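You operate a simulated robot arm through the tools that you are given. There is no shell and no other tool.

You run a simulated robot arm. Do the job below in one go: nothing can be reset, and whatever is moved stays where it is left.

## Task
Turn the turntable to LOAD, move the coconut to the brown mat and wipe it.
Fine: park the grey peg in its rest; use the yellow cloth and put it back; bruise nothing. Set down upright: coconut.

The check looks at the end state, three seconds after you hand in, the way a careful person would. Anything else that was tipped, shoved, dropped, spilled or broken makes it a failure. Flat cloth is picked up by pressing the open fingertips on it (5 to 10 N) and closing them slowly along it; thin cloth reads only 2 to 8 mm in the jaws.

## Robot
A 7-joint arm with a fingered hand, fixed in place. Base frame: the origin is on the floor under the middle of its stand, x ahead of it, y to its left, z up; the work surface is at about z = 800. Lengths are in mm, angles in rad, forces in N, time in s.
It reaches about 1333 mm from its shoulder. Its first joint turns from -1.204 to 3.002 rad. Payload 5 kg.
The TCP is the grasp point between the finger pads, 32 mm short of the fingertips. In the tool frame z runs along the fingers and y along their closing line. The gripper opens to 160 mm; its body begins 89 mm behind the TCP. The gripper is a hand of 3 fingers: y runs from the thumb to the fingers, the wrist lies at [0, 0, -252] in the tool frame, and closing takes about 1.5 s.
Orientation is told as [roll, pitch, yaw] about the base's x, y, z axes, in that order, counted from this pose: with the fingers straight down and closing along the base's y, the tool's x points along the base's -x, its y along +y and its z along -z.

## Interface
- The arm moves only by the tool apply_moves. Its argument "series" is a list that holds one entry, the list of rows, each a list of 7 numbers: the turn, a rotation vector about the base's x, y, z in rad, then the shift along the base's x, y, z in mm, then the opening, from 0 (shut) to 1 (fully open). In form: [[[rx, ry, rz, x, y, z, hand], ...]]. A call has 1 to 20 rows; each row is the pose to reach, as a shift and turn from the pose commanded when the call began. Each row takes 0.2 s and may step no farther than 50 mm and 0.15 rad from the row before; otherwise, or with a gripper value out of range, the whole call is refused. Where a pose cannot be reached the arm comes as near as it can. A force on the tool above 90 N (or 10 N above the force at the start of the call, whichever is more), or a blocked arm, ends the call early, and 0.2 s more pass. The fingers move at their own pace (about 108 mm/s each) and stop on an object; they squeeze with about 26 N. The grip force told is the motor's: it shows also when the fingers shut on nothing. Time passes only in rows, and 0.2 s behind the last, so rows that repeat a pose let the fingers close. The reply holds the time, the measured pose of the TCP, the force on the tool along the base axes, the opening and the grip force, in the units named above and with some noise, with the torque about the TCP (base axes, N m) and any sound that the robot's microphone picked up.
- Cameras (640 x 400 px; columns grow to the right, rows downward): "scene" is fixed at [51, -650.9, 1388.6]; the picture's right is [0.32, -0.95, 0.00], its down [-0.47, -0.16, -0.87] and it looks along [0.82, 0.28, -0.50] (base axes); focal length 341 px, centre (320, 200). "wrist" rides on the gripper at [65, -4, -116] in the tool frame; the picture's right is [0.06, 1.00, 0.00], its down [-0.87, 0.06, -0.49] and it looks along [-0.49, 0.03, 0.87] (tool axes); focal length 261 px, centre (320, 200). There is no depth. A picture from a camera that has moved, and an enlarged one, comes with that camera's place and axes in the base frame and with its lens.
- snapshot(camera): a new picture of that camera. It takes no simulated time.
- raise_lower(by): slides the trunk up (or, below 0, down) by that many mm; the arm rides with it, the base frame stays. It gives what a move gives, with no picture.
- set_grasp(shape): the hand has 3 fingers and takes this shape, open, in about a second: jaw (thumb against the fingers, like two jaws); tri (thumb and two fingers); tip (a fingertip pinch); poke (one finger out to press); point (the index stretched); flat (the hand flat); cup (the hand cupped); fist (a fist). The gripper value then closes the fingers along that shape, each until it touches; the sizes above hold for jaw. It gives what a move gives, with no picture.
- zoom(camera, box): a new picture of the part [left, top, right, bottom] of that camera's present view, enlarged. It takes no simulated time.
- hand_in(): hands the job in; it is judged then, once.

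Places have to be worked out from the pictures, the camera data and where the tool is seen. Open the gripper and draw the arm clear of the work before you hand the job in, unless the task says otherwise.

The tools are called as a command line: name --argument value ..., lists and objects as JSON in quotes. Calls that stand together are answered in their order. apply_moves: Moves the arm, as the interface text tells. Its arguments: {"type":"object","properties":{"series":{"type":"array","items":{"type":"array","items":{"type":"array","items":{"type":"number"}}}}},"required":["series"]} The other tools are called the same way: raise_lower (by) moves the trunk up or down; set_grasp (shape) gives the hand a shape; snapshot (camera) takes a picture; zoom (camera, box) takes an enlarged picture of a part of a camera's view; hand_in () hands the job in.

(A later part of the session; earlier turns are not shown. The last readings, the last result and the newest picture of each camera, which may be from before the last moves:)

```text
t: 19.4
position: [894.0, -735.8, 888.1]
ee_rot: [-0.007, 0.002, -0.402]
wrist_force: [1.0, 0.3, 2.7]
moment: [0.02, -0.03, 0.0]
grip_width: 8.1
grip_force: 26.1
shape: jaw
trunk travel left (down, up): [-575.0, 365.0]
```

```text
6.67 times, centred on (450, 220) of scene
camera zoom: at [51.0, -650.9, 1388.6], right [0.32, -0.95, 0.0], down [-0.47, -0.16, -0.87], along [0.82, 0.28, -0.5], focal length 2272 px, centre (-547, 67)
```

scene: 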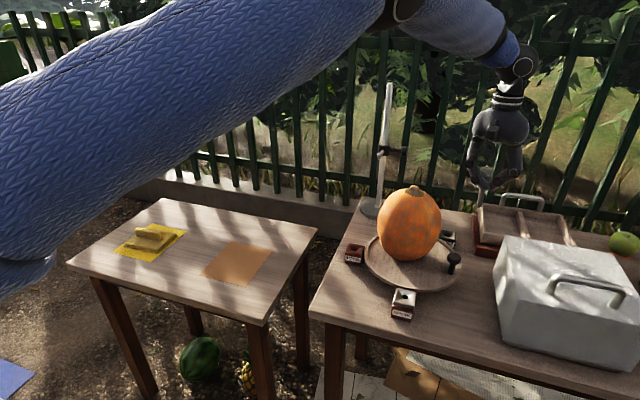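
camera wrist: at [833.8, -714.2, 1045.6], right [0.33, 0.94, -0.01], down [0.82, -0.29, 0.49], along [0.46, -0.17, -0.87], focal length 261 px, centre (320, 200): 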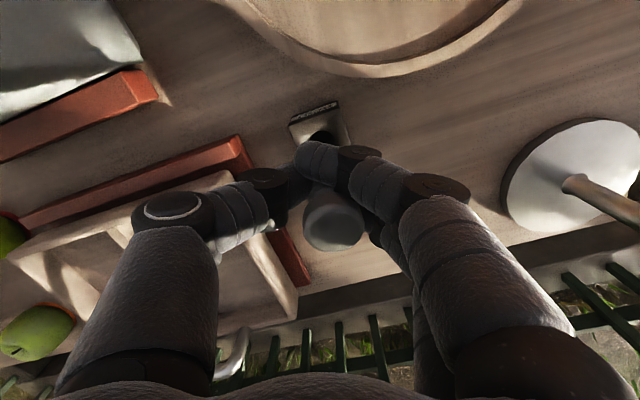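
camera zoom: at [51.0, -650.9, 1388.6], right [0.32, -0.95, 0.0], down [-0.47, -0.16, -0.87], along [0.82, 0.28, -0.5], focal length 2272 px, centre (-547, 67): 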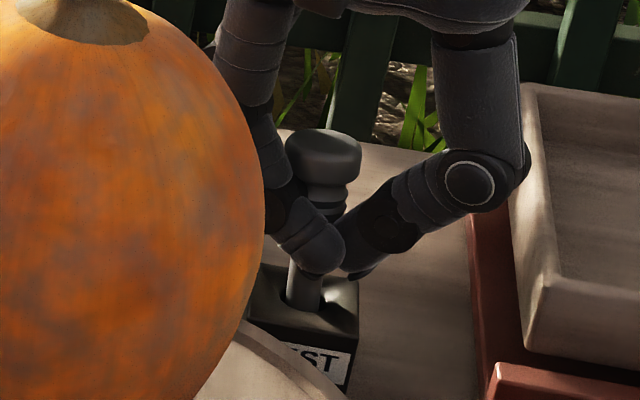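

Force is nearly gone. I open the fingers to about 50 mm and watch whether the peg stands by itself.

apply_moves --series '[[[0, 0, 0, 0, 0, 0, 0.1], [0, 0, 0, 0, 0, 0, 0.15], [0, 0, 0, 0, 0, 0, 0.2], [0, 0, 0, 0, 0, 0, 0.25], [0, 0, 0, 0, 0, 0, 0.3], [0, 0, 0, 0, 0, 0, 0.35], [0, 0, 0, 0, 0, 0, 0.35]]]'

zoom --camera "scene" --box '[425, 190, 475, 250]'

snapshot --camera "wrist"

```text
t: 21.0
position: [894.4, -737.3, 887.7]
ee_rot: [-0.006, -0.001, -0.401]
wrist_force: [0.5, -0.4, 0.3]
moment: [0.01, 0.02, -0.01]
grip_width: 55.4
grip_force: 0.1
shape: jaw
trunk travel left (down, up): [-575.0, 365.0]
```

```text
6.67 times, centred on (450, 220) of scene
camera zoom: at [51.0, -650.9, 1388.6], right [0.32, -0.95, 0.0], down [-0.47, -0.16, -0.87], along [0.82, 0.28, -0.5], focal length 2272 px, centre (-547, 67)
```

zoom: 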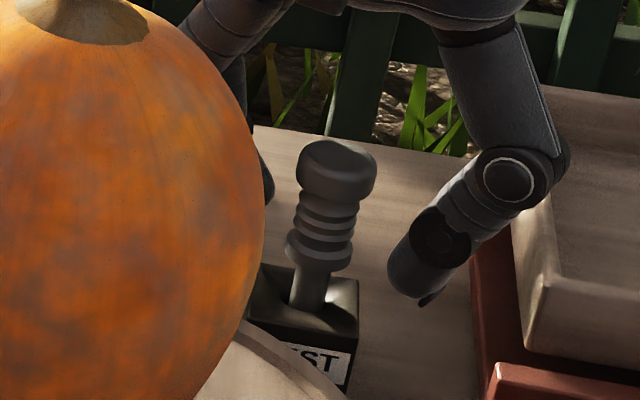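

```text
taken
camera wrist: at [833.1, -713.8, 1005.1], right [0.33, 0.94, -0.01], down [0.82, -0.29, 0.49], along [0.46, -0.17, -0.87], focal length 261 px, centre (320, 200)
```

wrist: 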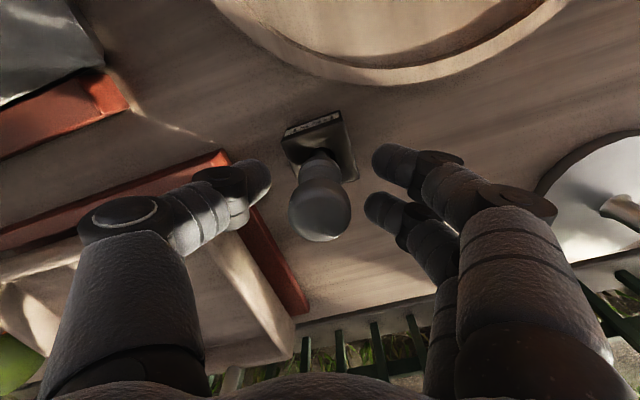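

The peg stands in REST on its own. I raise the hand straight up off it.

apply_moves --series '[[[0, 0, 0, 0, 1, 20, 0.35], [0, 0, 0, 0, 1, 45, 0.35], [0, 0, 0, 0, 1, 80, 0.35], [0, 0, 0, 0, 0, 120, 0.35], [0, 0, 0, 0, -20, 160, 0.35], [0, 0, 0, 0, -20, 160, 0.35]]]'

snapshot --camera "wrist"

zoom --camera "scene" --box '[340, 160, 500, 330]'

```text
t: 22.4
position: [894.5, -757.1, 1050.9]
ee_rot: [-0.007, 0.001, -0.402]
wrist_force: [-0.1, -0.7, 0.2]
moment: [0.01, -0.01, -0.01]
grip_width: 55.6
grip_force: 0.1
shape: jaw
trunk travel left (down, up): [-575.0, 365.0]
```

```text
taken
camera wrist: at [832.0, -733.8, 1167.2], right [0.33, 0.94, -0.01], down [0.82, -0.29, 0.49], along [0.46, -0.17, -0.87], focal length 261 px, centre (320, 200)
```

wrist: 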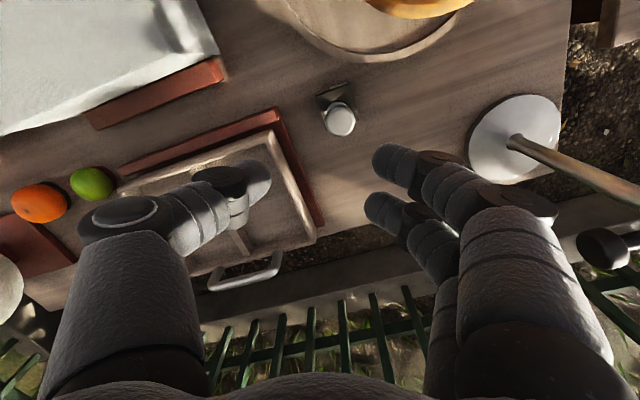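

```text
2.35 times, centred on (420, 245) of scene
camera zoom: at [51.0, -650.9, 1388.6], right [0.32, -0.95, 0.0], down [-0.47, -0.16, -0.87], along [0.82, 0.28, -0.5], focal length 802 px, centre (85, 94)
```

zoom: 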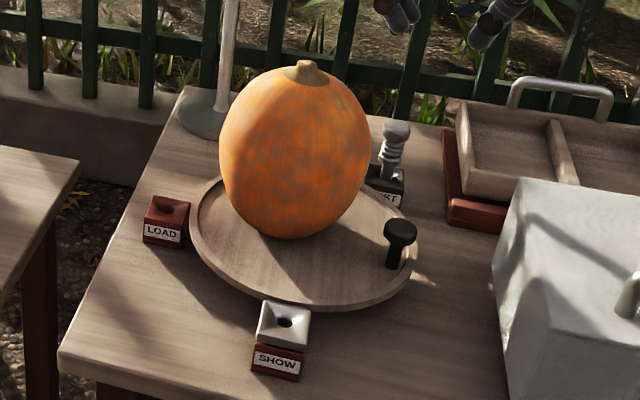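

Peg parked. Now I move above the turntable's black knob (≈[734, -749]), yawing the hand so its camera side faces outward from the coconut.

apply_moves --series '[[[0, 0, 0.12, -30, -20, 0, 0.4], [0, 0, 0.24, -60, -30, 0, 0.4], [0, 0, 0.36, -90, -30, 0, 0.4], [0, 0, 0.48, -120, -20, 0, 0.4], [0, 0, 0.6, -150, -10, 0, 0.4], [0, 0, 0.72, -165, -5, 0, 0.4], [0, 0, 0.84, -175, -5, 0, 0.4], [0, 0, 0.96, -190, -5, 0, 0.4], [0, 0, 1.0, -200, -20, 0, 0.4], [0, 0, 1.0, -200, -20, 0, 0.4]]]'

snapshot --camera "wrist"

snapshot --camera "scene"

```text
t: 24.6
position: [694.1, -776.3, 1048.0]
ee_rot: [-0.007, 0.002, 0.6]
wrist_force: [1.0, 0.2, 0.1]
moment: [-0.02, -0.01, -0.01]
grip_width: 63.7
grip_force: 0.0
shape: jaw
trunk travel left (down, up): [-575.0, 365.0]
```

```text
taken
camera wrist: at [641.9, -815.2, 1163.9], right [-0.61, 0.79, -0.01], down [0.68, 0.54, 0.49], along [0.39, 0.3, -0.87], focal length 261 px, centre (320, 200)
```

wrist: 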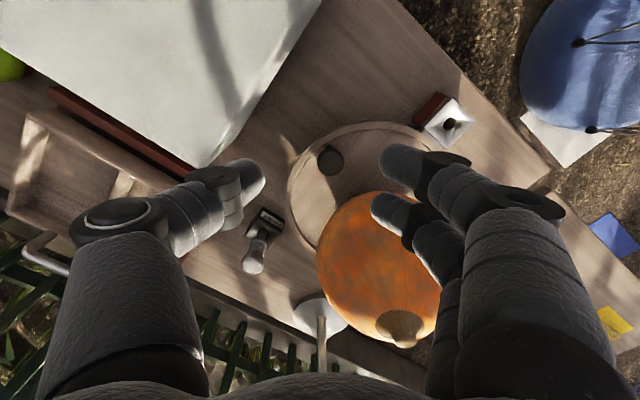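

```text
taken
```

scene: 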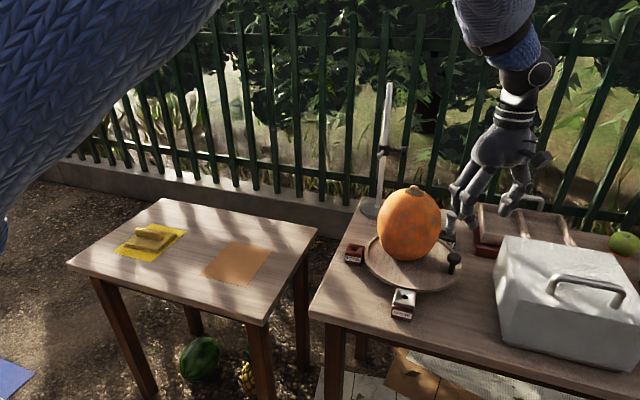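

Combining views, the knob is at about [717.5, -743.5] with its top at z≈891, turntable centre ≈[749, -648]. I turn the hand so it closes tangentially at the knob, staying outside of the coconut.

apply_moves --series '[[[0, 0, 0.125, 0, 0, -10, 0.4], [0, 0, 0.25, 0, 0, -20, 0.4], [0, 0, 0.375, 0, 0, -30, 0.4], [0, 0, 0.5, 0, 0, -40, 0.4], [0, 0, 0.5, 0, 0, -40, 0.4]]]'

snapshot --camera "wrist"

snapshot --camera "scene"

```text
t: 25.8
position: [694.9, -777.7, 1008.4]
ee_rot: [-0.006, 0.0, 1.099]
wrist_force: [0.0, -0.4, -0.5]
moment: [0.01, -0.04, -0.02]
grip_width: 63.5
grip_force: 0.0
shape: jaw
trunk travel left (down, up): [-575.0, 365.0]
```

```text
taken
camera wrist: at [667.3, -835.9, 1124.7], right [-0.92, 0.4, -0.01], down [0.34, 0.8, 0.49], along [0.2, 0.45, -0.87], focal length 261 px, centre (320, 200)
```

wrist: 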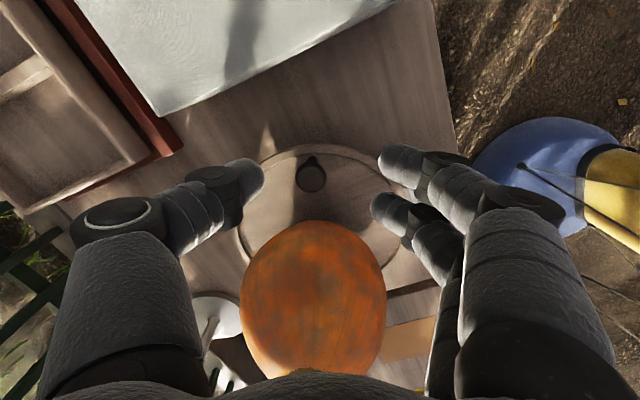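

```text
taken
```

scene: 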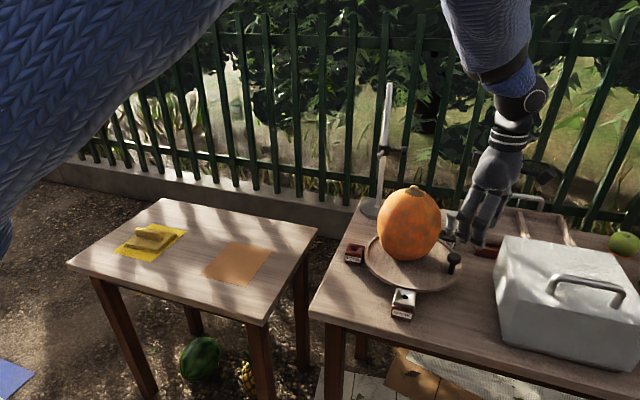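

Now I lean the hand outward (away from the coconut) by 0.35 rad while moving over the knob.

apply_moves --series '[[[0.104, -0.053, 0, 5, 8, -10, 0.4], [0.208, -0.105, 0, 10, 16, -20, 0.4], [0.312, -0.158, 0, 15, 25, -35, 0.4], [0.312, -0.158, 0, 20, 32, -50, 0.4], [0.312, -0.158, 0, 20, 32, -50, 0.4]]]'

snapshot --camera "wrist"

zoom --camera "scene" --box '[380, 150, 540, 310]'

```text
t: 27.0
position: [714.1, -744.5, 956.2]
ee_rot: [-0.007, -0.352, 1.097]
wrist_force: [0.2, 0.2, -0.2]
moment: [0.04, 0.03, 0.02]
grip_width: 63.5
grip_force: 0.0
shape: jaw
trunk travel left (down, up): [-575.0, 365.0]
```

```text
taken
camera wrist: at [670.2, -835.8, 1044.0], right [-0.91, 0.4, -0.03], down [0.24, 0.6, 0.76], along [0.32, 0.69, -0.65], focal length 261 px, centre (320, 200)
```

wrist: 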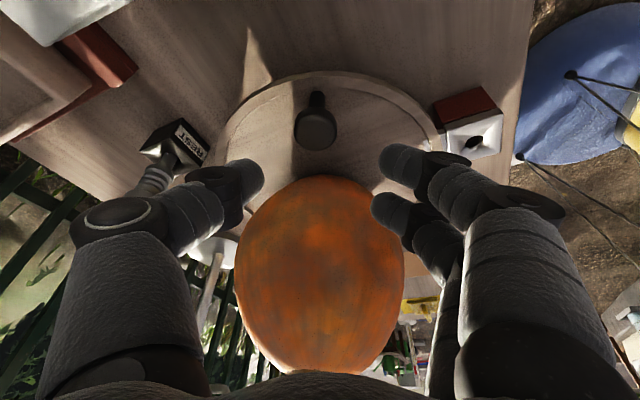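

```text
2.50 times, centred on (460, 230) of scene
camera zoom: at [51.0, -650.9, 1388.6], right [0.32, -0.95, 0.0], down [-0.47, -0.16, -0.87], along [0.82, 0.28, -0.5], focal length 852 px, centre (-30, 125)
```

zoom: 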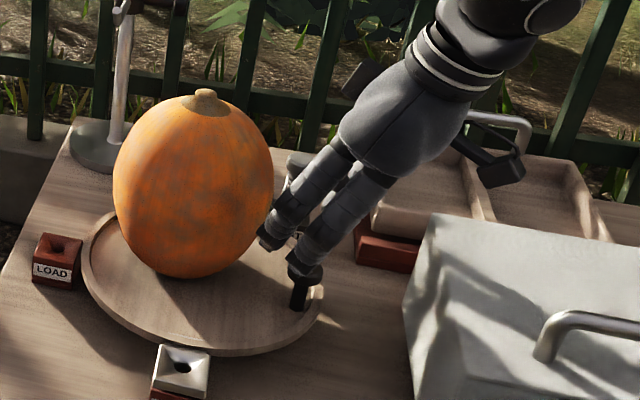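

The knob sits at about [719, -743], base z≈848, top z≈891, between the open thumb and fingers. I lower straight down around it to z≈887.

apply_moves --series '[[[0, 0, 0, 5, 1.5, -25, 0.4], [0, 0, 0, 5, 1.5, -50, 0.4], [0, 0, 0, 5, 1.5, -69, 0.4], [0, 0, 0, 5, 1.5, -69, 0.4]]]'

snapshot --camera "wrist"

zoom --camera "scene" --box '[380, 150, 540, 310]'

```text
t: 28.0
position: [720.1, -741.7, 890.7]
ee_rot: [-0.006, -0.349, 1.099]
wrist_force: [0.7, 0.1, -0.2]
moment: [-0.02, -0.02, -0.03]
grip_width: 63.4
grip_force: 0.0
shape: jaw
trunk travel left (down, up): [-575.0, 365.0]
```

```text
taken
camera wrist: at [675.2, -832.9, 976.5], right [-0.91, 0.4, -0.03], down [0.24, 0.6, 0.76], along [0.32, 0.69, -0.65], focal length 261 px, centre (320, 200)
```

wrist: 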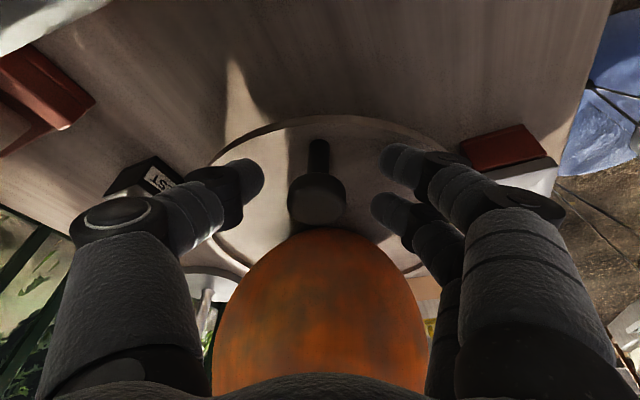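

```text
2.50 times, centred on (460, 230) of scene
camera zoom: at [51.0, -650.9, 1388.6], right [0.32, -0.95, 0.0], down [-0.47, -0.16, -0.87], along [0.82, 0.28, -0.5], focal length 852 px, centre (-30, 125)
```

zoom: 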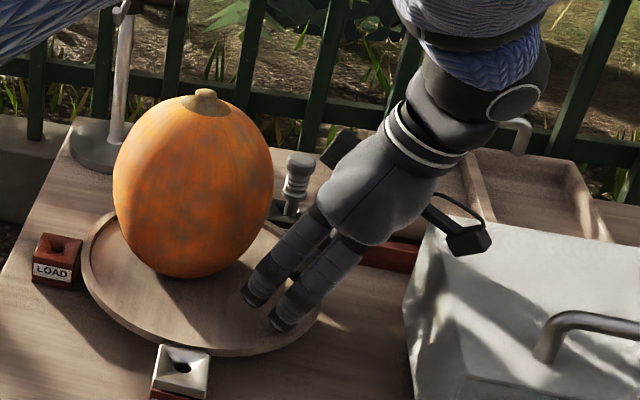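

The knob head is centred between thumb and fingers. I close on it gently.

apply_moves --series '[[[0, 0, 0, 0, 0, -2, 0.3], [0, 0, 0, 0, 0, -3, 0.25], [0, 0, 0, 0, 0, -3, 0.2], [0, 0, 0, 0, 0, -3, 0.15], [0, 0, 0, 0, 0, -3, 0.1], [0, 0, 0, 0, 0, -3, 0.05], [0, 0, 0, 0, 0, -3, 0], [0, 0, 0, 0, 0, -3, 0]]]'

snapshot --camera "wrist"

zoom --camera "scene" --box '[380, 150, 540, 310]'

```text
t: 29.8
position: [719.8, -741.8, 885.7]
ee_rot: [-0.005, -0.349, 1.099]
wrist_force: [1.6, 1.1, -4.5]
moment: [-0.04, 0.08, 0.03]
grip_width: 0.1
grip_force: 26.0
shape: jaw
trunk travel left (down, up): [-575.0, 365.0]
```

```text
taken
camera wrist: at [675.9, -833.9, 972.5], right [-0.91, 0.4, -0.03], down [0.24, 0.6, 0.76], along [0.32, 0.69, -0.65], focal length 261 px, centre (320, 200)
```

wrist: 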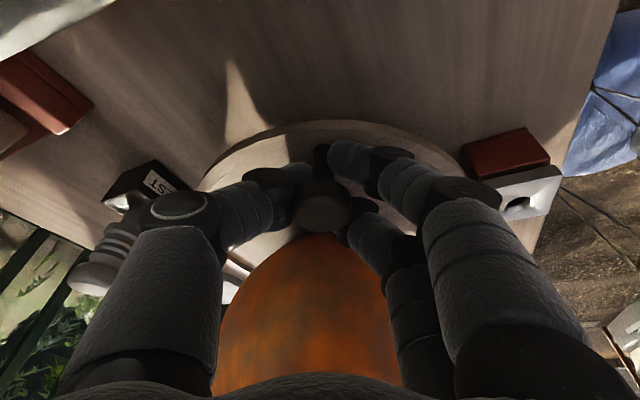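

```text
2.50 times, centred on (460, 230) of scene
camera zoom: at [51.0, -650.9, 1388.6], right [0.32, -0.95, 0.0], down [-0.47, -0.16, -0.87], along [0.82, 0.28, -0.5], focal length 852 px, centre (-30, 125)
```

zoom: 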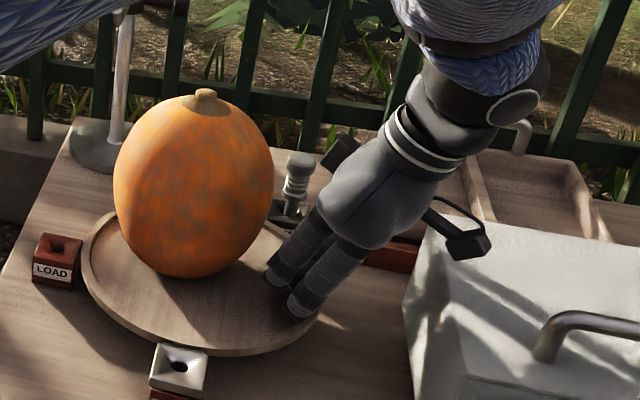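

The knob is caged between thumb and two fingers. I now rotate hand and knob together clockwise about the turntable centre, first 0.65 rad, slowly.

apply_moves --series '[[[0, 0, -0.065, -6.1, 2.2, 0, 0], [0, 0, -0.13, -12.1, 4.7, 0, 0], [0, 0, -0.195, -17.8, 7.6, 0, 0], [0, 0, -0.26, -23.4, 10.9, 0, 0], [0, 0, -0.325, -28.8, 14.6, 0, 0], [0, 0, -0.39, -33.9, 18.5, 0, 0], [0, 0, -0.455, -38.7, 22.9, 0, 0], [0, 0, -0.52, -43.2, 27.5, 0, 0], [0, 0, -0.585, -47.5, 32.4, 0, 0], [0, 0, -0.65, -51.4, 37.5, 0, 0], [0, 0, -0.65, -51.4, 37.5, 0, 0]]]'

snapshot --camera "wrist"

snapshot --camera "scene"

```text
t: 32.2
position: [668.6, -704.8, 886.5]
ee_rot: [-0.005, -0.348, 0.448]
wrist_force: [7.8, 3.3, -7.0]
moment: [0.02, 0.12, -0.05]
grip_width: 0.0
grip_force: 26.5
shape: jaw
trunk travel left (down, up): [-575.0, 365.0]
```

```text
taken
camera wrist: at [578.9, -751.1, 972.6], right [-0.48, 0.88, -0.03], down [0.56, 0.33, 0.76], along [0.67, 0.35, -0.65], focal length 261 px, centre (320, 200)
```

wrist: 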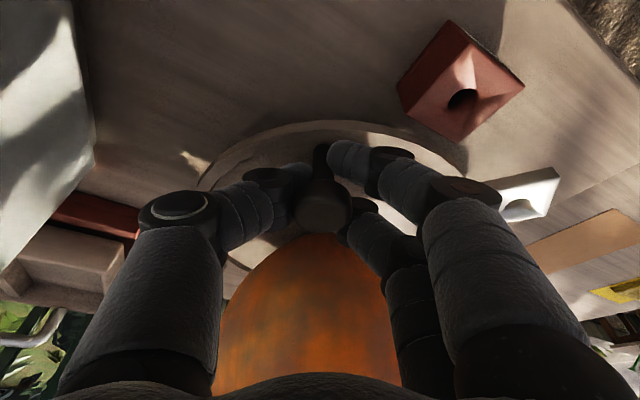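

```text
taken
```

scene: 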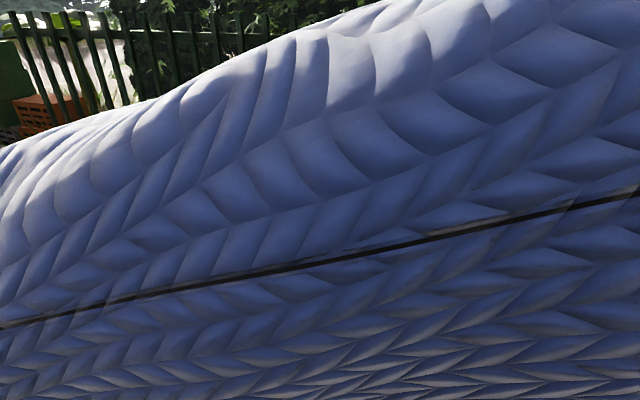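

The turntable follows well with moderate forces. I continue the same arc for another 0.65 rad.

apply_moves --series '[[[0, 0, -0.065, -3.0, 5.6, 0, 0], [0, 0, -0.13, -6.0, 11.3, 0, 0], [0, 0, -0.195, -8.6, 17.2, 0, 0], [0, 0, -0.26, -11.0, 23.2, 0, 0], [0, 0, -0.325, -13.1, 29.3, 0, 0], [0, 0, -0.39, -14.7, 35.6, 0, 0], [0, 0, -0.455, -16.0, 41.8, 0, 0], [0, 0, -0.52, -16.8, 48.1, 0, 0], [0, 0, -0.585, -17.2, 54.5, 0, 0], [0, 0, -0.65, -17.2, 61.0, 0, 0], [0, 0, -0.65, -17.2, 61.0, 0, 0]]]'

snapshot --camera "wrist"

snapshot --camera "scene"

```text
t: 34.6
position: [652.2, -643.5, 885.6]
ee_rot: [-0.006, -0.348, -0.204]
wrist_force: [12.7, -2.1, -11.6]
moment: [0.06, 0.01, -0.06]
grip_width: 0.1
grip_force: 26.2
shape: jaw
trunk travel left (down, up): [-575.0, 365.0]
```

```text
taken
camera wrist: at [552.3, -627.6, 972.9], right [0.14, 0.99, -0.03], down [0.65, -0.07, 0.76], along [0.75, -0.13, -0.65], focal length 261 px, centre (320, 200)
```

wrist: 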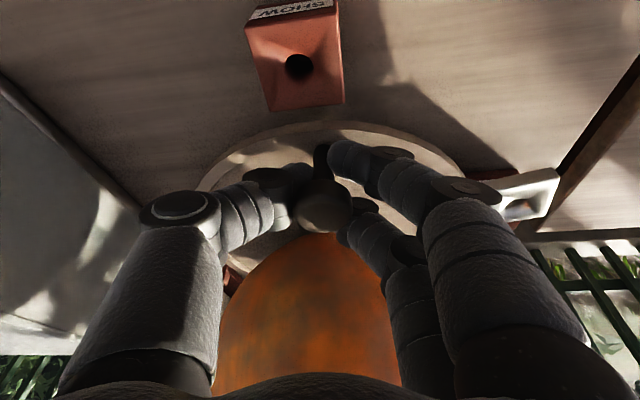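

```text
taken
```

scene: 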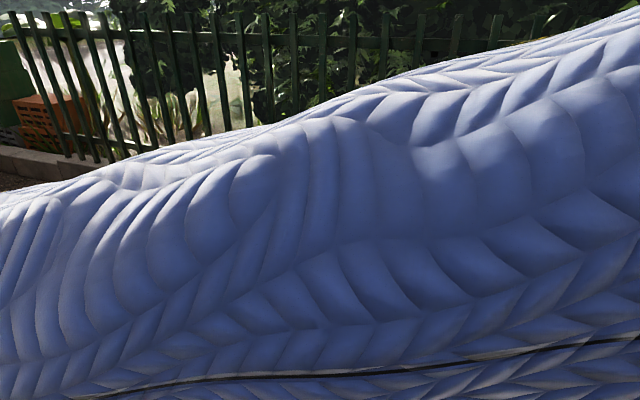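

About 1.3 rad turned; the ear is close to the LOAD block at right. I zoom there to see what remains.

zoom --camera "wrist" --box '[440, 140, 580, 250]'

```text
3.64 times, centred on (510, 195) of wrist
camera zoom: at [552.3, -627.6, 972.9], right [0.14, 0.99, -0.03], down [0.65, -0.07, 0.76], along [0.75, -0.13, -0.65], focal length 948 px, centre (-371, 218)
```

zoom: 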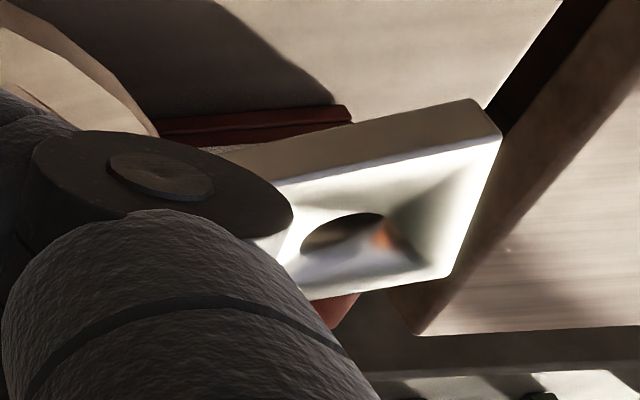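

The ear's hole is about 11–13° short of LOAD. I continue by 0.17 rad, easing the radial and downward load a bit.

apply_moves --series '[[[0, 0, -0.04, 1.2, 3.9, 1, 0], [0, 0, -0.08, 2.2, 7.8, 2, 0], [0, 0, -0.12, 3.0, 11.7, 2, 0], [0, 0, -0.15, 3.4, 14.6, 2, 0], [0, 0, -0.17, 3.8, 16.5, 2, 0], [0, 0, -0.17, 3.8, 16.5, 2, 0]]]'

snapshot --camera "wrist"

zoom --camera "wrist" --box '[440, 140, 580, 250]'

```text
t: 36.0
position: [655.5, -628.6, 886.5]
ee_rot: [-0.006, -0.347, -0.372]
wrist_force: [1.0, -1.5, -23.9]
moment: [0.13, 0.16, -0.04]
grip_width: 0.0
grip_force: 26.0
shape: jaw
trunk travel left (down, up): [-575.0, 365.0]
```

```text
taken
camera wrist: at [559.4, -595.1, 973.6], right [0.31, 0.95, -0.03], down [0.63, -0.18, 0.76], along [0.72, -0.25, -0.65], focal length 261 px, centre (320, 200)
```

wrist: 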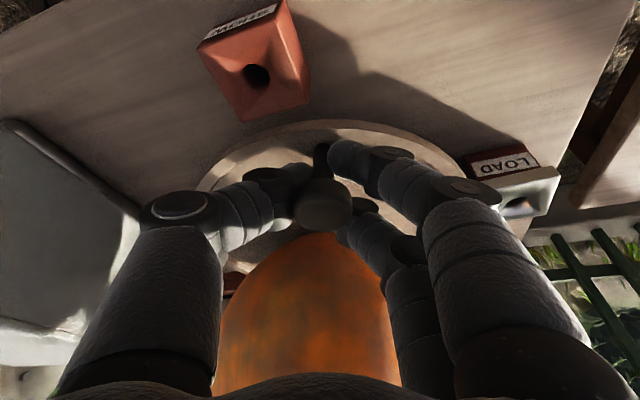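

```text
3.64 times, centred on (510, 195) of wrist
camera zoom: at [559.4, -595.1, 973.6], right [0.31, 0.95, -0.03], down [0.63, -0.18, 0.76], along [0.72, -0.25, -0.65], focal length 948 px, centre (-371, 218)
```

zoom: 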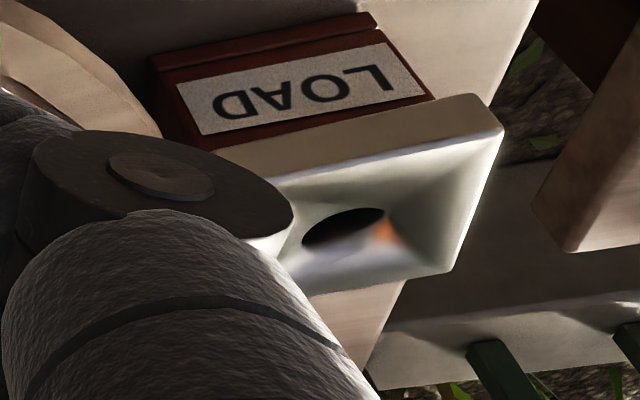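

The ear is now over LOAD within a couple of degrees, but I'm lifting the knob with ~24 N, so I ease the hand down and then release it to check from above.

apply_moves --series '[[[0, 0, 0, 0, 0, -1.5, 0], [0, 0, 0, 0, 0, -3, 0], [0, 0, 0, 0, 0, -4, 0], [0, 0, 0, 0, 0, -4, 0]]]'

```text
t: 37.0
position: [656.0, -627.7, 884.7]
ee_rot: [-0.006, -0.351, -0.37]
wrist_force: [-1.0, -1.3, 2.1]
moment: [0.15, 0.09, -0.05]
grip_width: 0.0
grip_force: 26.0
shape: jaw
trunk travel left (down, up): [-575.0, 365.0]
```

Forces are balanced now. I open the fingers slowly and look.

apply_moves --series '[[[0, 0, 0, 0, 0, 0, 0.08], [0, 0, 0, 0, 0, 0, 0.16], [0, 0, 0, 0, 0, 0, 0.24], [0, 0, 0, 0, 0, 0, 0.32], [0, 0, 0, 0, 0, 0, 0.4], [0, 0, 0, 0, 0, 0, 0.4], [0, 0, 0, 0, 0, 30, 0.4], [0, 0, 0, 0, 0, 65, 0.4], [0, 0, 0, -10, 3, 110, 0.4], [0, 0, 0, -25, 10, 155, 0.4], [0, 0, 0, -40, 20, 200, 0.4], [0, 0, 0, -40, 20, 200, 0.4]]]'

snapshot --camera "wrist"

snapshot --camera "scene"

```text
t: 39.6
position: [614.7, -608.9, 1084.7]
ee_rot: [-0.007, -0.349, -0.373]
wrist_force: [0.4, -0.1, 0.2]
moment: [-0.01, -0.02, 0.01]
grip_width: 63.9
grip_force: 0.1
shape: jaw
trunk travel left (down, up): [-575.0, 365.0]
```

```text
taken
camera wrist: at [519.0, -576.1, 1172.6], right [0.31, 0.95, -0.03], down [0.63, -0.18, 0.76], along [0.72, -0.25, -0.65], focal length 261 px, centre (320, 200)
```

wrist: 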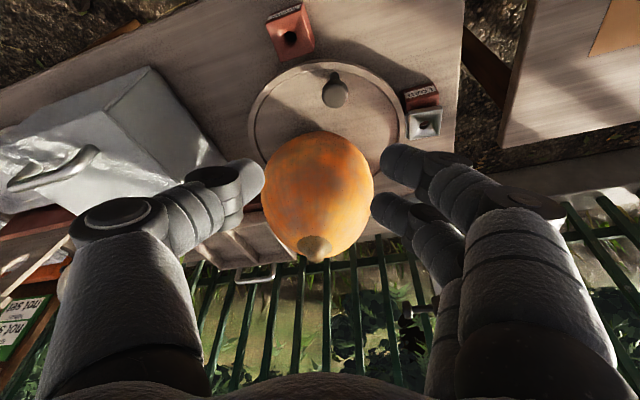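

```text
taken
```

scene: 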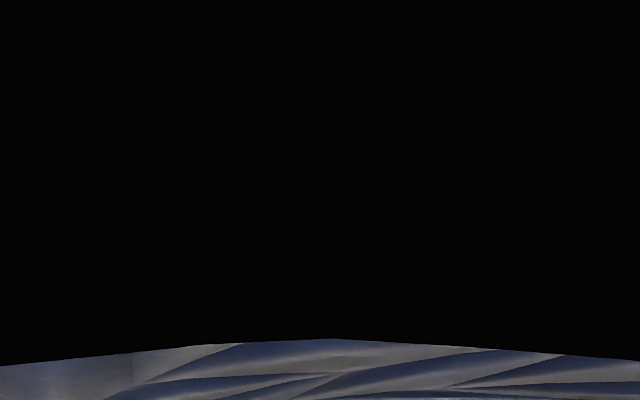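

The wrist view shows the ear over LOAD; I zoom on it to judge the alignment.

zoom --camera "wrist" --box '[380, 60, 480, 160]'

zoom --camera "wrist" --box '[230, 40, 450, 270]'

```text
4.00 times, centred on (430, 110) of wrist
camera zoom: at [519.0, -576.1, 1172.6], right [0.31, 0.95, -0.03], down [0.63, -0.18, 0.76], along [0.72, -0.25, -0.65], focal length 1043 px, centre (-120, 560)
```

zoom: 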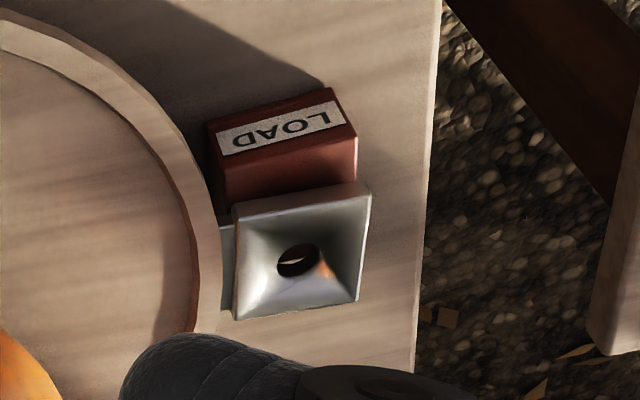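

```text
1.74 times, centred on (340, 155) of wrist
camera zoom: at [519.0, -576.1, 1172.6], right [0.31, 0.95, -0.03], down [0.63, -0.18, 0.76], along [0.72, -0.25, -0.65], focal length 453 px, centre (285, 278)
```

zoom: 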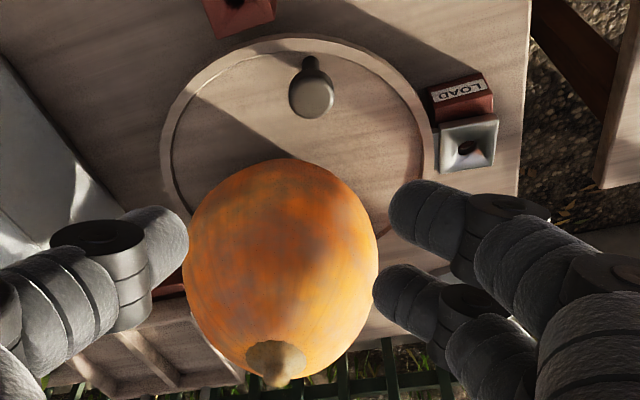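

Measured from this view, LOAD's block centre is ≈[751.5, -508] while the ear centre is ≈[759, -509] and rotated ~4° too far. I level the hand and move over LOAD to check this from a better angle.

apply_moves --series '[[[0.042, 0.109, 0, 15, 20, -10, 0.4], [0.085, 0.217, 0, 30, 40, -20, 0.4], [0.127, 0.326, 0, 45, 60, -40, 0.4], [0.127, 0.326, 0, 55, 80, -70, 0.4], [0.127, 0.326, 0, 60, 95, -90, 0.4], [0.127, 0.326, 0, 60, 95, -90, 0.4]]]'

apply_moves --series '[[[0, 0, 0.12, 5, 0, -10, 0.4], [0, 0, 0.24, 10, 0, -20, 0.4], [0, 0, 0.37, 15, 0, -30, 0.4], [0, 0, 0.37, 15, 0, -30, 0.4]]]'

snapshot --camera "wrist"

zoom --camera "wrist" --box '[250, 120, 410, 260]'

```text
t: 41.0
position: [675.1, -510.2, 996.3]
ee_rot: [-0.006, 0.003, -0.371]
wrist_force: [-0.2, -0.6, 1.2]
moment: [0.01, 0.01, -0.03]
grip_width: 63.9
grip_force: 0.0
shape: jaw
trunk travel left (down, up): [-575.0, 365.0]
```

```text
t: 42.0
position: [689.3, -511.6, 963.6]
ee_rot: [-0.006, 0.0, 0.0]
wrist_force: [-1.3, -0.2, 0.7]
moment: [-0.01, -0.02, -0.02]
grip_width: 63.9
grip_force: 0.0
shape: jaw
trunk travel left (down, up): [-575.0, 365.0]
```

```text
taken
camera wrist: at [623.4, -515.1, 1081.0], right [-0.06, 1.0, -0.01], down [0.87, 0.06, 0.49], along [0.49, 0.03, -0.87], focal length 261 px, centre (320, 200)
```

wrist: 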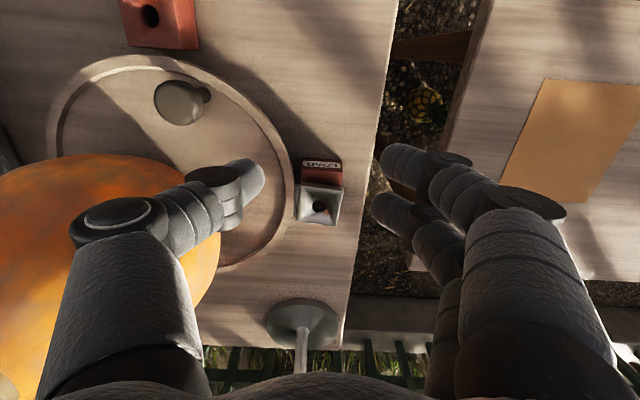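

```text
2.86 times, centred on (330, 190) of wrist
camera zoom: at [623.4, -515.1, 1081.0], right [-0.06, 1.0, -0.01], down [0.87, 0.06, 0.49], along [0.49, 0.03, -0.87], focal length 745 px, centre (291, 229)
```

zoom: 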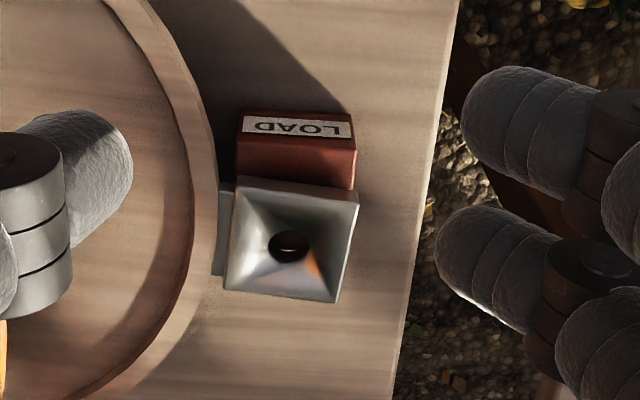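

The ear is overshot by about 7 mm (3°) past LOAD, compared to its exact alignment on SHOW earlier. I retrace my path to grip the knob again and turn back by 0.052 rad.

apply_moves --series '[[[0, 0, -0.12, -5, 0, 10, 0.4], [0, 0, -0.24, -10, 0, 20, 0.4], [0, 0, -0.37, -15, 0, 30, 0.4], [0, 0, -0.37, -15, 0, 30, 0.4]]]'

apply_moves --series '[[[0, 0, 0, -5, -15, 20, 0.4], [-0.042, -0.109, 0, -15, -35, 50, 0.4], [-0.085, -0.217, 0, -30, -55, 70, 0.4], [-0.127, -0.326, 0, -45, -75, 80, 0.4], [-0.127, -0.326, 0, -60, -95, 90, 0.4], [-0.127, -0.326, 0, -45, -105, 45, 0.4], [-0.127, -0.326, 0, -30, -112, 0, 0.4], [-0.127, -0.326, 0, -20, -115, -45, 0.4], [-0.127, -0.326, 0, -20, -115, -45, 0.4]]]'

snapshot --camera "wrist"

```text
t: 43.0
position: [674.4, -511.5, 992.9]
ee_rot: [-0.006, 0.001, -0.372]
wrist_force: [0.4, -0.2, 0.3]
moment: [0.0, 0.0, 0.01]
grip_width: 63.7
grip_force: 0.2
shape: jaw
trunk travel left (down, up): [-575.0, 365.0]
```

```text
t: 45.0
position: [651.2, -628.8, 950.7]
ee_rot: [-0.008, -0.35, -0.371]
wrist_force: [-0.4, 0.6, -0.2]
moment: [0.0, -0.02, 0.0]
grip_width: 63.8
grip_force: 0.0
shape: jaw
trunk travel left (down, up): [-575.0, 365.0]
```

```text
taken
camera wrist: at [555.3, -595.7, 1037.0], right [0.31, 0.95, -0.03], down [0.62, -0.18, 0.76], along [0.72, -0.25, -0.65], focal length 261 px, centre (320, 200)
```

wrist: 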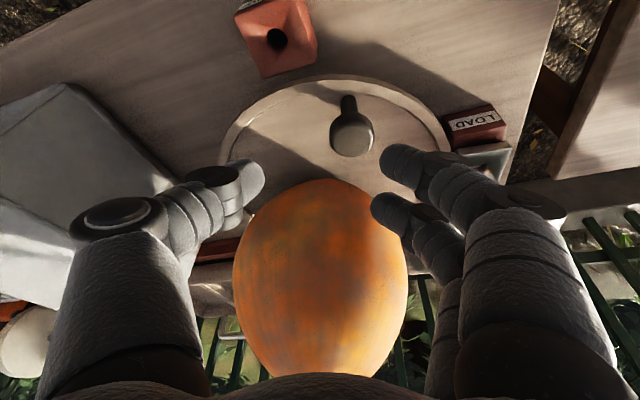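

The knob now sits at about [660, -611] (the release dragged it a bit, so the table spins easily). I centre the open fingers over it, lower, and then push it back with the finger side only, so that retreating won't drag it.

apply_moves --series '[[[0, 0, 0, 9, 18, -10, 0.4], [0, 0, 0, 9, 18, -35, 0.4], [0, 0, 0, 9, 18, -63, 0.4], [0, 0, 0, 9, 18, -63, 0.4]]]'

snapshot --camera "wrist"

zoom --camera "wrist" --box '[420, 100, 560, 220]'

```text
t: 46.0
position: [661.2, -611.7, 886.6]
ee_rot: [-0.006, -0.352, -0.371]
wrist_force: [0.6, 0.8, 0.2]
moment: [-0.02, -0.03, 0.01]
grip_width: 63.8
grip_force: 0.0
shape: jaw
trunk travel left (down, up): [-575.0, 365.0]
```

```text
taken
camera wrist: at [565.2, -577.0, 973.0], right [0.31, 0.95, -0.03], down [0.62, -0.18, 0.76], along [0.72, -0.25, -0.65], focal length 261 px, centre (320, 200)
```

wrist: 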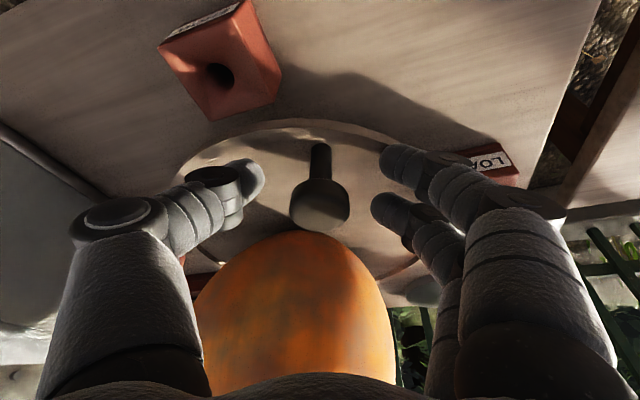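

```text
3.33 times, centred on (490, 160) of wrist
camera zoom: at [565.2, -577.0, 973.0], right [0.31, 0.95, -0.03], down [0.62, -0.18, 0.76], along [0.72, -0.25, -0.65], focal length 869 px, centre (-247, 333)
```

zoom: 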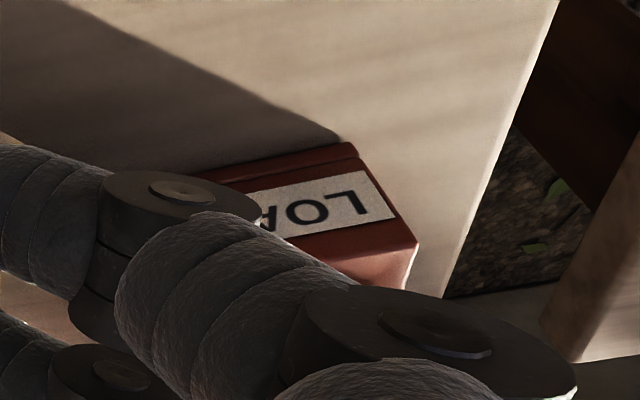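

The knob is centred at about [660.5, -611] between the fingers. I slide the hand toward -tool-y in small steps until the finger side meets the knob.

apply_moves --series '[[[0, 0, 0, -2.0, -5.2, 0, 0.4], [0, 0, 0, -3.8, -9.8, 0, 0.4], [0, 0, 0, -5.0, -13.0, 0, 0.4], [0, 0, 0, -5.0, -13.0, 0, 0.4]]]'

snapshot --camera "wrist"

```text
t: 47.0
position: [657.9, -622.6, 886.8]
ee_rot: [-0.005, -0.349, -0.37]
wrist_force: [0.4, 1.1, 1.4]
moment: [0.12, 0.03, 0.01]
grip_width: 63.8
grip_force: 0.0
shape: jaw
trunk travel left (down, up): [-575.0, 365.0]
```

```text
taken
camera wrist: at [562.1, -589.2, 973.1], right [0.31, 0.95, -0.03], down [0.62, -0.18, 0.76], along [0.72, -0.25, -0.65], focal length 261 px, centre (320, 200)
```

wrist: 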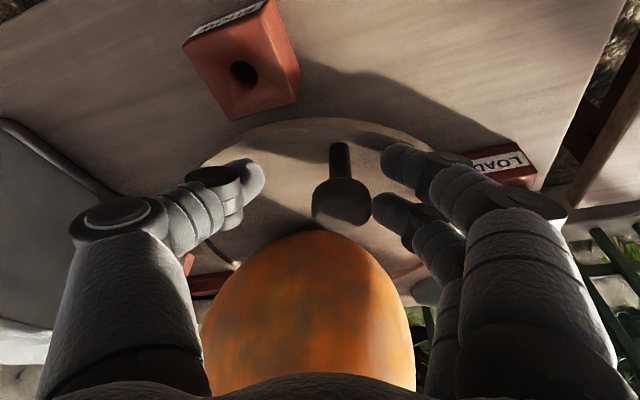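

The knob edge now touches the inner finger. I push on by about 5 mm slowly.

apply_moves --series '[[[0, 0, 0, -0.5, -1.2, 0, 0.4], [0, 0, 0, -1.0, -2.4, 0, 0.4], [0, 0, 0, -1.5, -3.6, 0, 0.4], [0, 0, 0, -2.0, -4.8, 0, 0.4], [0, 0, 0, -2.0, -4.8, 0, 0.4], [0, 0, 0, -2.0, -4.8, 0, 0.4]]]'

snapshot --camera "wrist"

```text
t: 48.4
position: [655.9, -627.6, 886.3]
ee_rot: [-0.007, -0.348, -0.372]
wrist_force: [0.4, 0.0, 0.0]
moment: [0.0, 0.02, -0.01]
grip_width: 64.1
grip_force: 0.0
shape: jaw
trunk travel left (down, up): [-575.0, 365.0]
```

```text
taken
camera wrist: at [559.9, -593.7, 973.2], right [0.31, 0.95, -0.03], down [0.62, -0.18, 0.76], along [0.72, -0.25, -0.65], focal length 261 px, centre (320, 200)
```

wrist: 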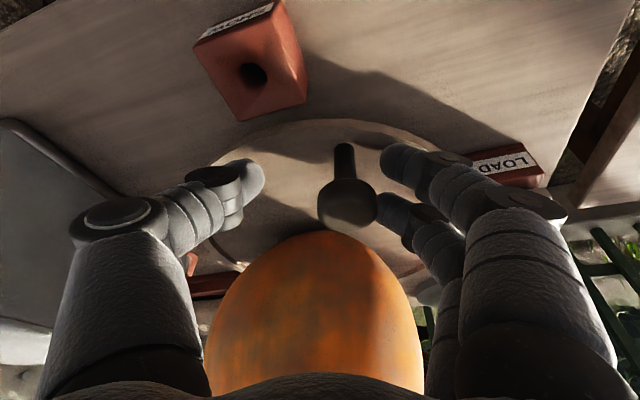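

The knob moved by about 3 mm of the required 5. I push another 2 mm and then back off to check the ear.

apply_moves --series '[[[0, 0, 0, -0.4, -1.0, 0, 0.4], [0, 0, 0, -0.8, -2.0, 0, 0.4], [0, 0, 0, -0.8, -2.0, 0, 0.4], [0, 0, 0, 0.5, 1.5, 0, 0.4], [0, 0, 0, 3, 8, 0, 0.4], [0, 0, 0, 5, 13, 0, 0.4], [0, 0, 0, 5, 13, 30, 0.4], [0, 0, 0, 5, 13, 70, 0.4], [0, 0, 0, -5, 15, 115, 0.4], [0, 0, 0, -20, 20, 160, 0.4], [0, 0, 0, -40, 30, 200, 0.4], [0, 0, 0, -40, 30, 200, 0.4]]]'

apply_moves --series '[[[0.042, 0.109, 0, 15, 20, -10, 0.4], [0.085, 0.217, 0, 30, 40, -20, 0.4], [0.127, 0.326, 0, 45, 60, -40, 0.4], [0.127, 0.326, 0, 55, 80, -70, 0.4], [0.127, 0.326, 0, 60, 90, -90, 0.4], [0.127, 0.326, 0, 60, 90, -90, 0.4]]]'

apply_moves --series '[[[0, 0, 0.12, 5, 0, -10, 0.4], [0, 0, 0.24, 10, 0, -20, 0.4], [0, 0, 0.37, 15, 0, -30, 0.4], [0, 0, 0.37, 15, 0, -30, 0.4]]]'

snapshot --camera "wrist"

zoom --camera "wrist" --box '[250, 120, 410, 260]'

```text
t: 51.0
position: [616.3, -597.9, 1084.2]
ee_rot: [-0.004, -0.348, -0.371]
wrist_force: [0.2, 0.1, 0.0]
moment: [0.02, 0.02, 0.0]
grip_width: 63.9
grip_force: 0.0
shape: jaw
trunk travel left (down, up): [-575.0, 365.0]
```

```text
t: 52.4
position: [676.6, -507.6, 995.3]
ee_rot: [-0.004, 0.001, -0.372]
wrist_force: [-0.8, 0.1, 0.4]
moment: [-0.02, 0.01, 0.0]
grip_width: 64.0
grip_force: 0.1
shape: jaw
trunk travel left (down, up): [-575.0, 365.0]
```

```text
t: 53.4
position: [691.7, -506.8, 967.5]
ee_rot: [-0.004, 0.0, 0.0]
wrist_force: [-0.6, -0.1, 0.4]
moment: [0.04, -0.01, 0.0]
grip_width: 64.0
grip_force: 0.2
shape: jaw
trunk travel left (down, up): [-575.0, 365.0]
```

```text
taken
camera wrist: at [625.7, -510.7, 1082.9], right [-0.06, 1.0, -0.01], down [0.87, 0.06, 0.49], along [0.49, 0.03, -0.87], focal length 261 px, centre (320, 200)
```

wrist: 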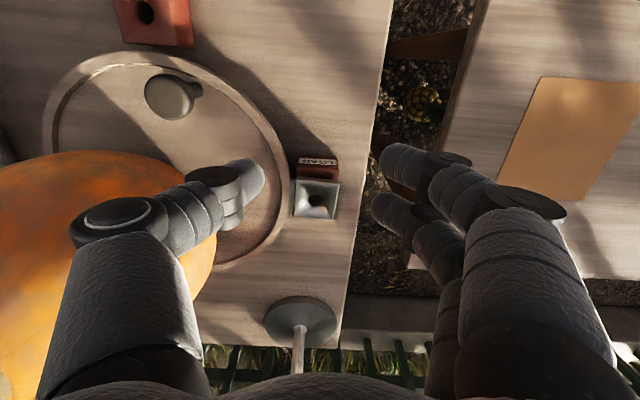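

```text
2.86 times, centred on (330, 190) of wrist
camera zoom: at [625.7, -510.7, 1082.9], right [-0.06, 1.0, -0.01], down [0.87, 0.06, 0.49], along [0.49, 0.03, -0.87], focal length 745 px, centre (291, 229)
```

zoom: 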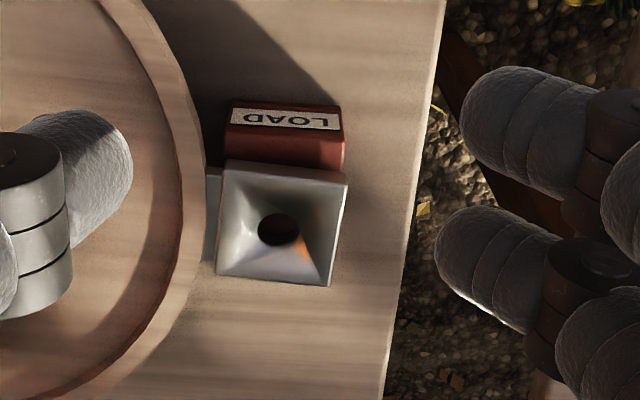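

By comparing with the SHOW reference picture, the ear is still ~5.5 mm (≈2.2°) too far toward +x. From here I can nudge the ear itself back with closed fingertips from its +x side while watching it with the wrist camera, so I close the hand and move over behind it.

apply_moves --series '[[[0, 0, 0, 0, 0, 10, 0.2], [0, 0, 0, 40, 0, 10, 0.1], [0, 0, 0, 80, 0, 5, 0], [0, 0, 0, 115, 0, 0, 0], [0, 0, 0, 145, 0, -10, 0], [0, 0, 0, 145, 0, -20, 0], [0, 0, 0, 145, 0, -20, 0]]]'

snapshot --camera "wrist"

snapshot --camera "scene"

```text
t: 55.0
position: [837.3, -505.1, 947.4]
ee_rot: [-0.006, 0.0, 0.0]
wrist_force: [-0.4, 0.2, 0.5]
moment: [-0.05, 0.02, 0.0]
grip_width: 0.0
grip_force: 26.0
shape: jaw
trunk travel left (down, up): [-575.0, 365.0]
```

```text
taken
camera wrist: at [772.0, -509.1, 1063.8], right [-0.06, 1.0, -0.01], down [0.87, 0.06, 0.49], along [0.49, 0.03, -0.87], focal length 261 px, centre (320, 200)
```

wrist: 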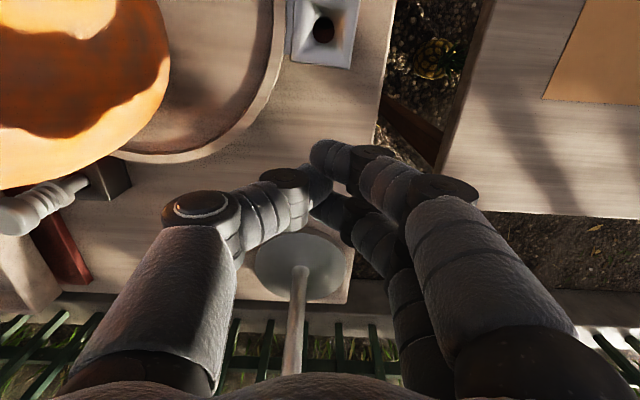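

```text
taken
```

scene: 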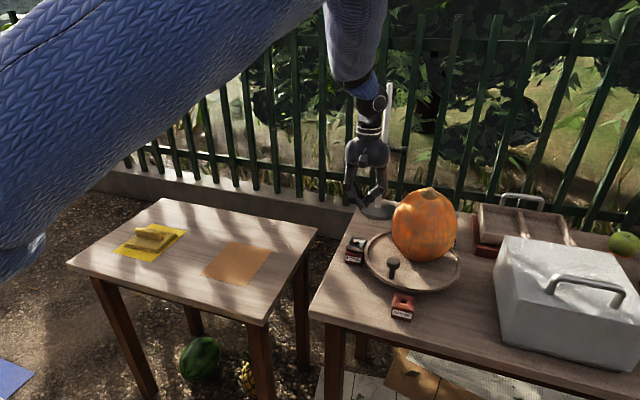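

The fingertip cluster is behind the ear (tip surface ≈ x 813, ear back ≈ 778). I lower to tip z≈832 and approach in -x.

apply_moves --series '[[[0, 0, 0, 0, -2, -30, 0], [0, 0, 0, 0, -2, -60, 0], [0, 0, 0, 0, -2, -83, 0], [0, 0, 0, -8, -2, -83, 0], [0, 0, 0, -16, -2, -83, 0], [0, 0, 0, -24, -2, -83, 0], [0, 0, 0, -28, -2, -83, 0], [0, 0, 0, -28, -2, -83, 0]]]'

snapshot --camera "wrist"

zoom --camera "scene" --box '[320, 180, 480, 330]'

```text
t: 56.8
position: [807.6, -508.7, 863.2]
ee_rot: [-0.005, 0.001, -0.002]
wrist_force: [0.0, 0.2, 0.6]
moment: [-0.03, 0.02, -0.01]
grip_width: 0.1
grip_force: 25.6
shape: jaw
trunk travel left (down, up): [-575.0, 365.0]
```

```text
taken
camera wrist: at [743.1, -512.9, 980.5], right [-0.06, 1.0, -0.01], down [0.87, 0.06, 0.49], along [0.49, 0.03, -0.87], focal length 261 px, centre (320, 200)
```

wrist: 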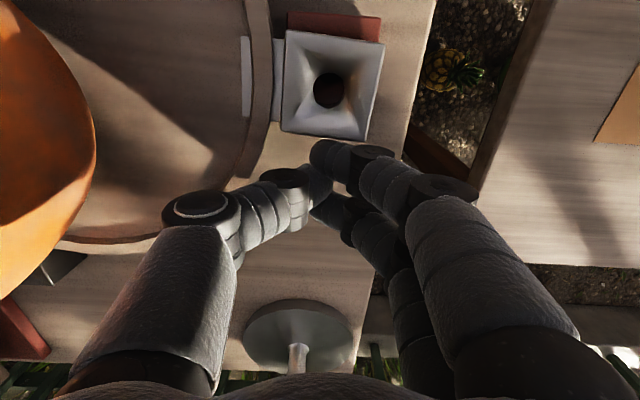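

```text
2.67 times, centred on (400, 255) of scene
camera zoom: at [51.0, -650.9, 1388.6], right [0.32, -0.95, 0.0], down [-0.47, -0.16, -0.87], along [0.82, 0.28, -0.5], focal length 909 px, centre (107, 53)
```

zoom: 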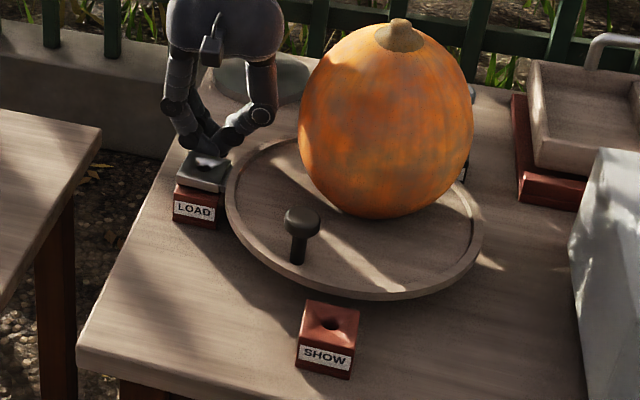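

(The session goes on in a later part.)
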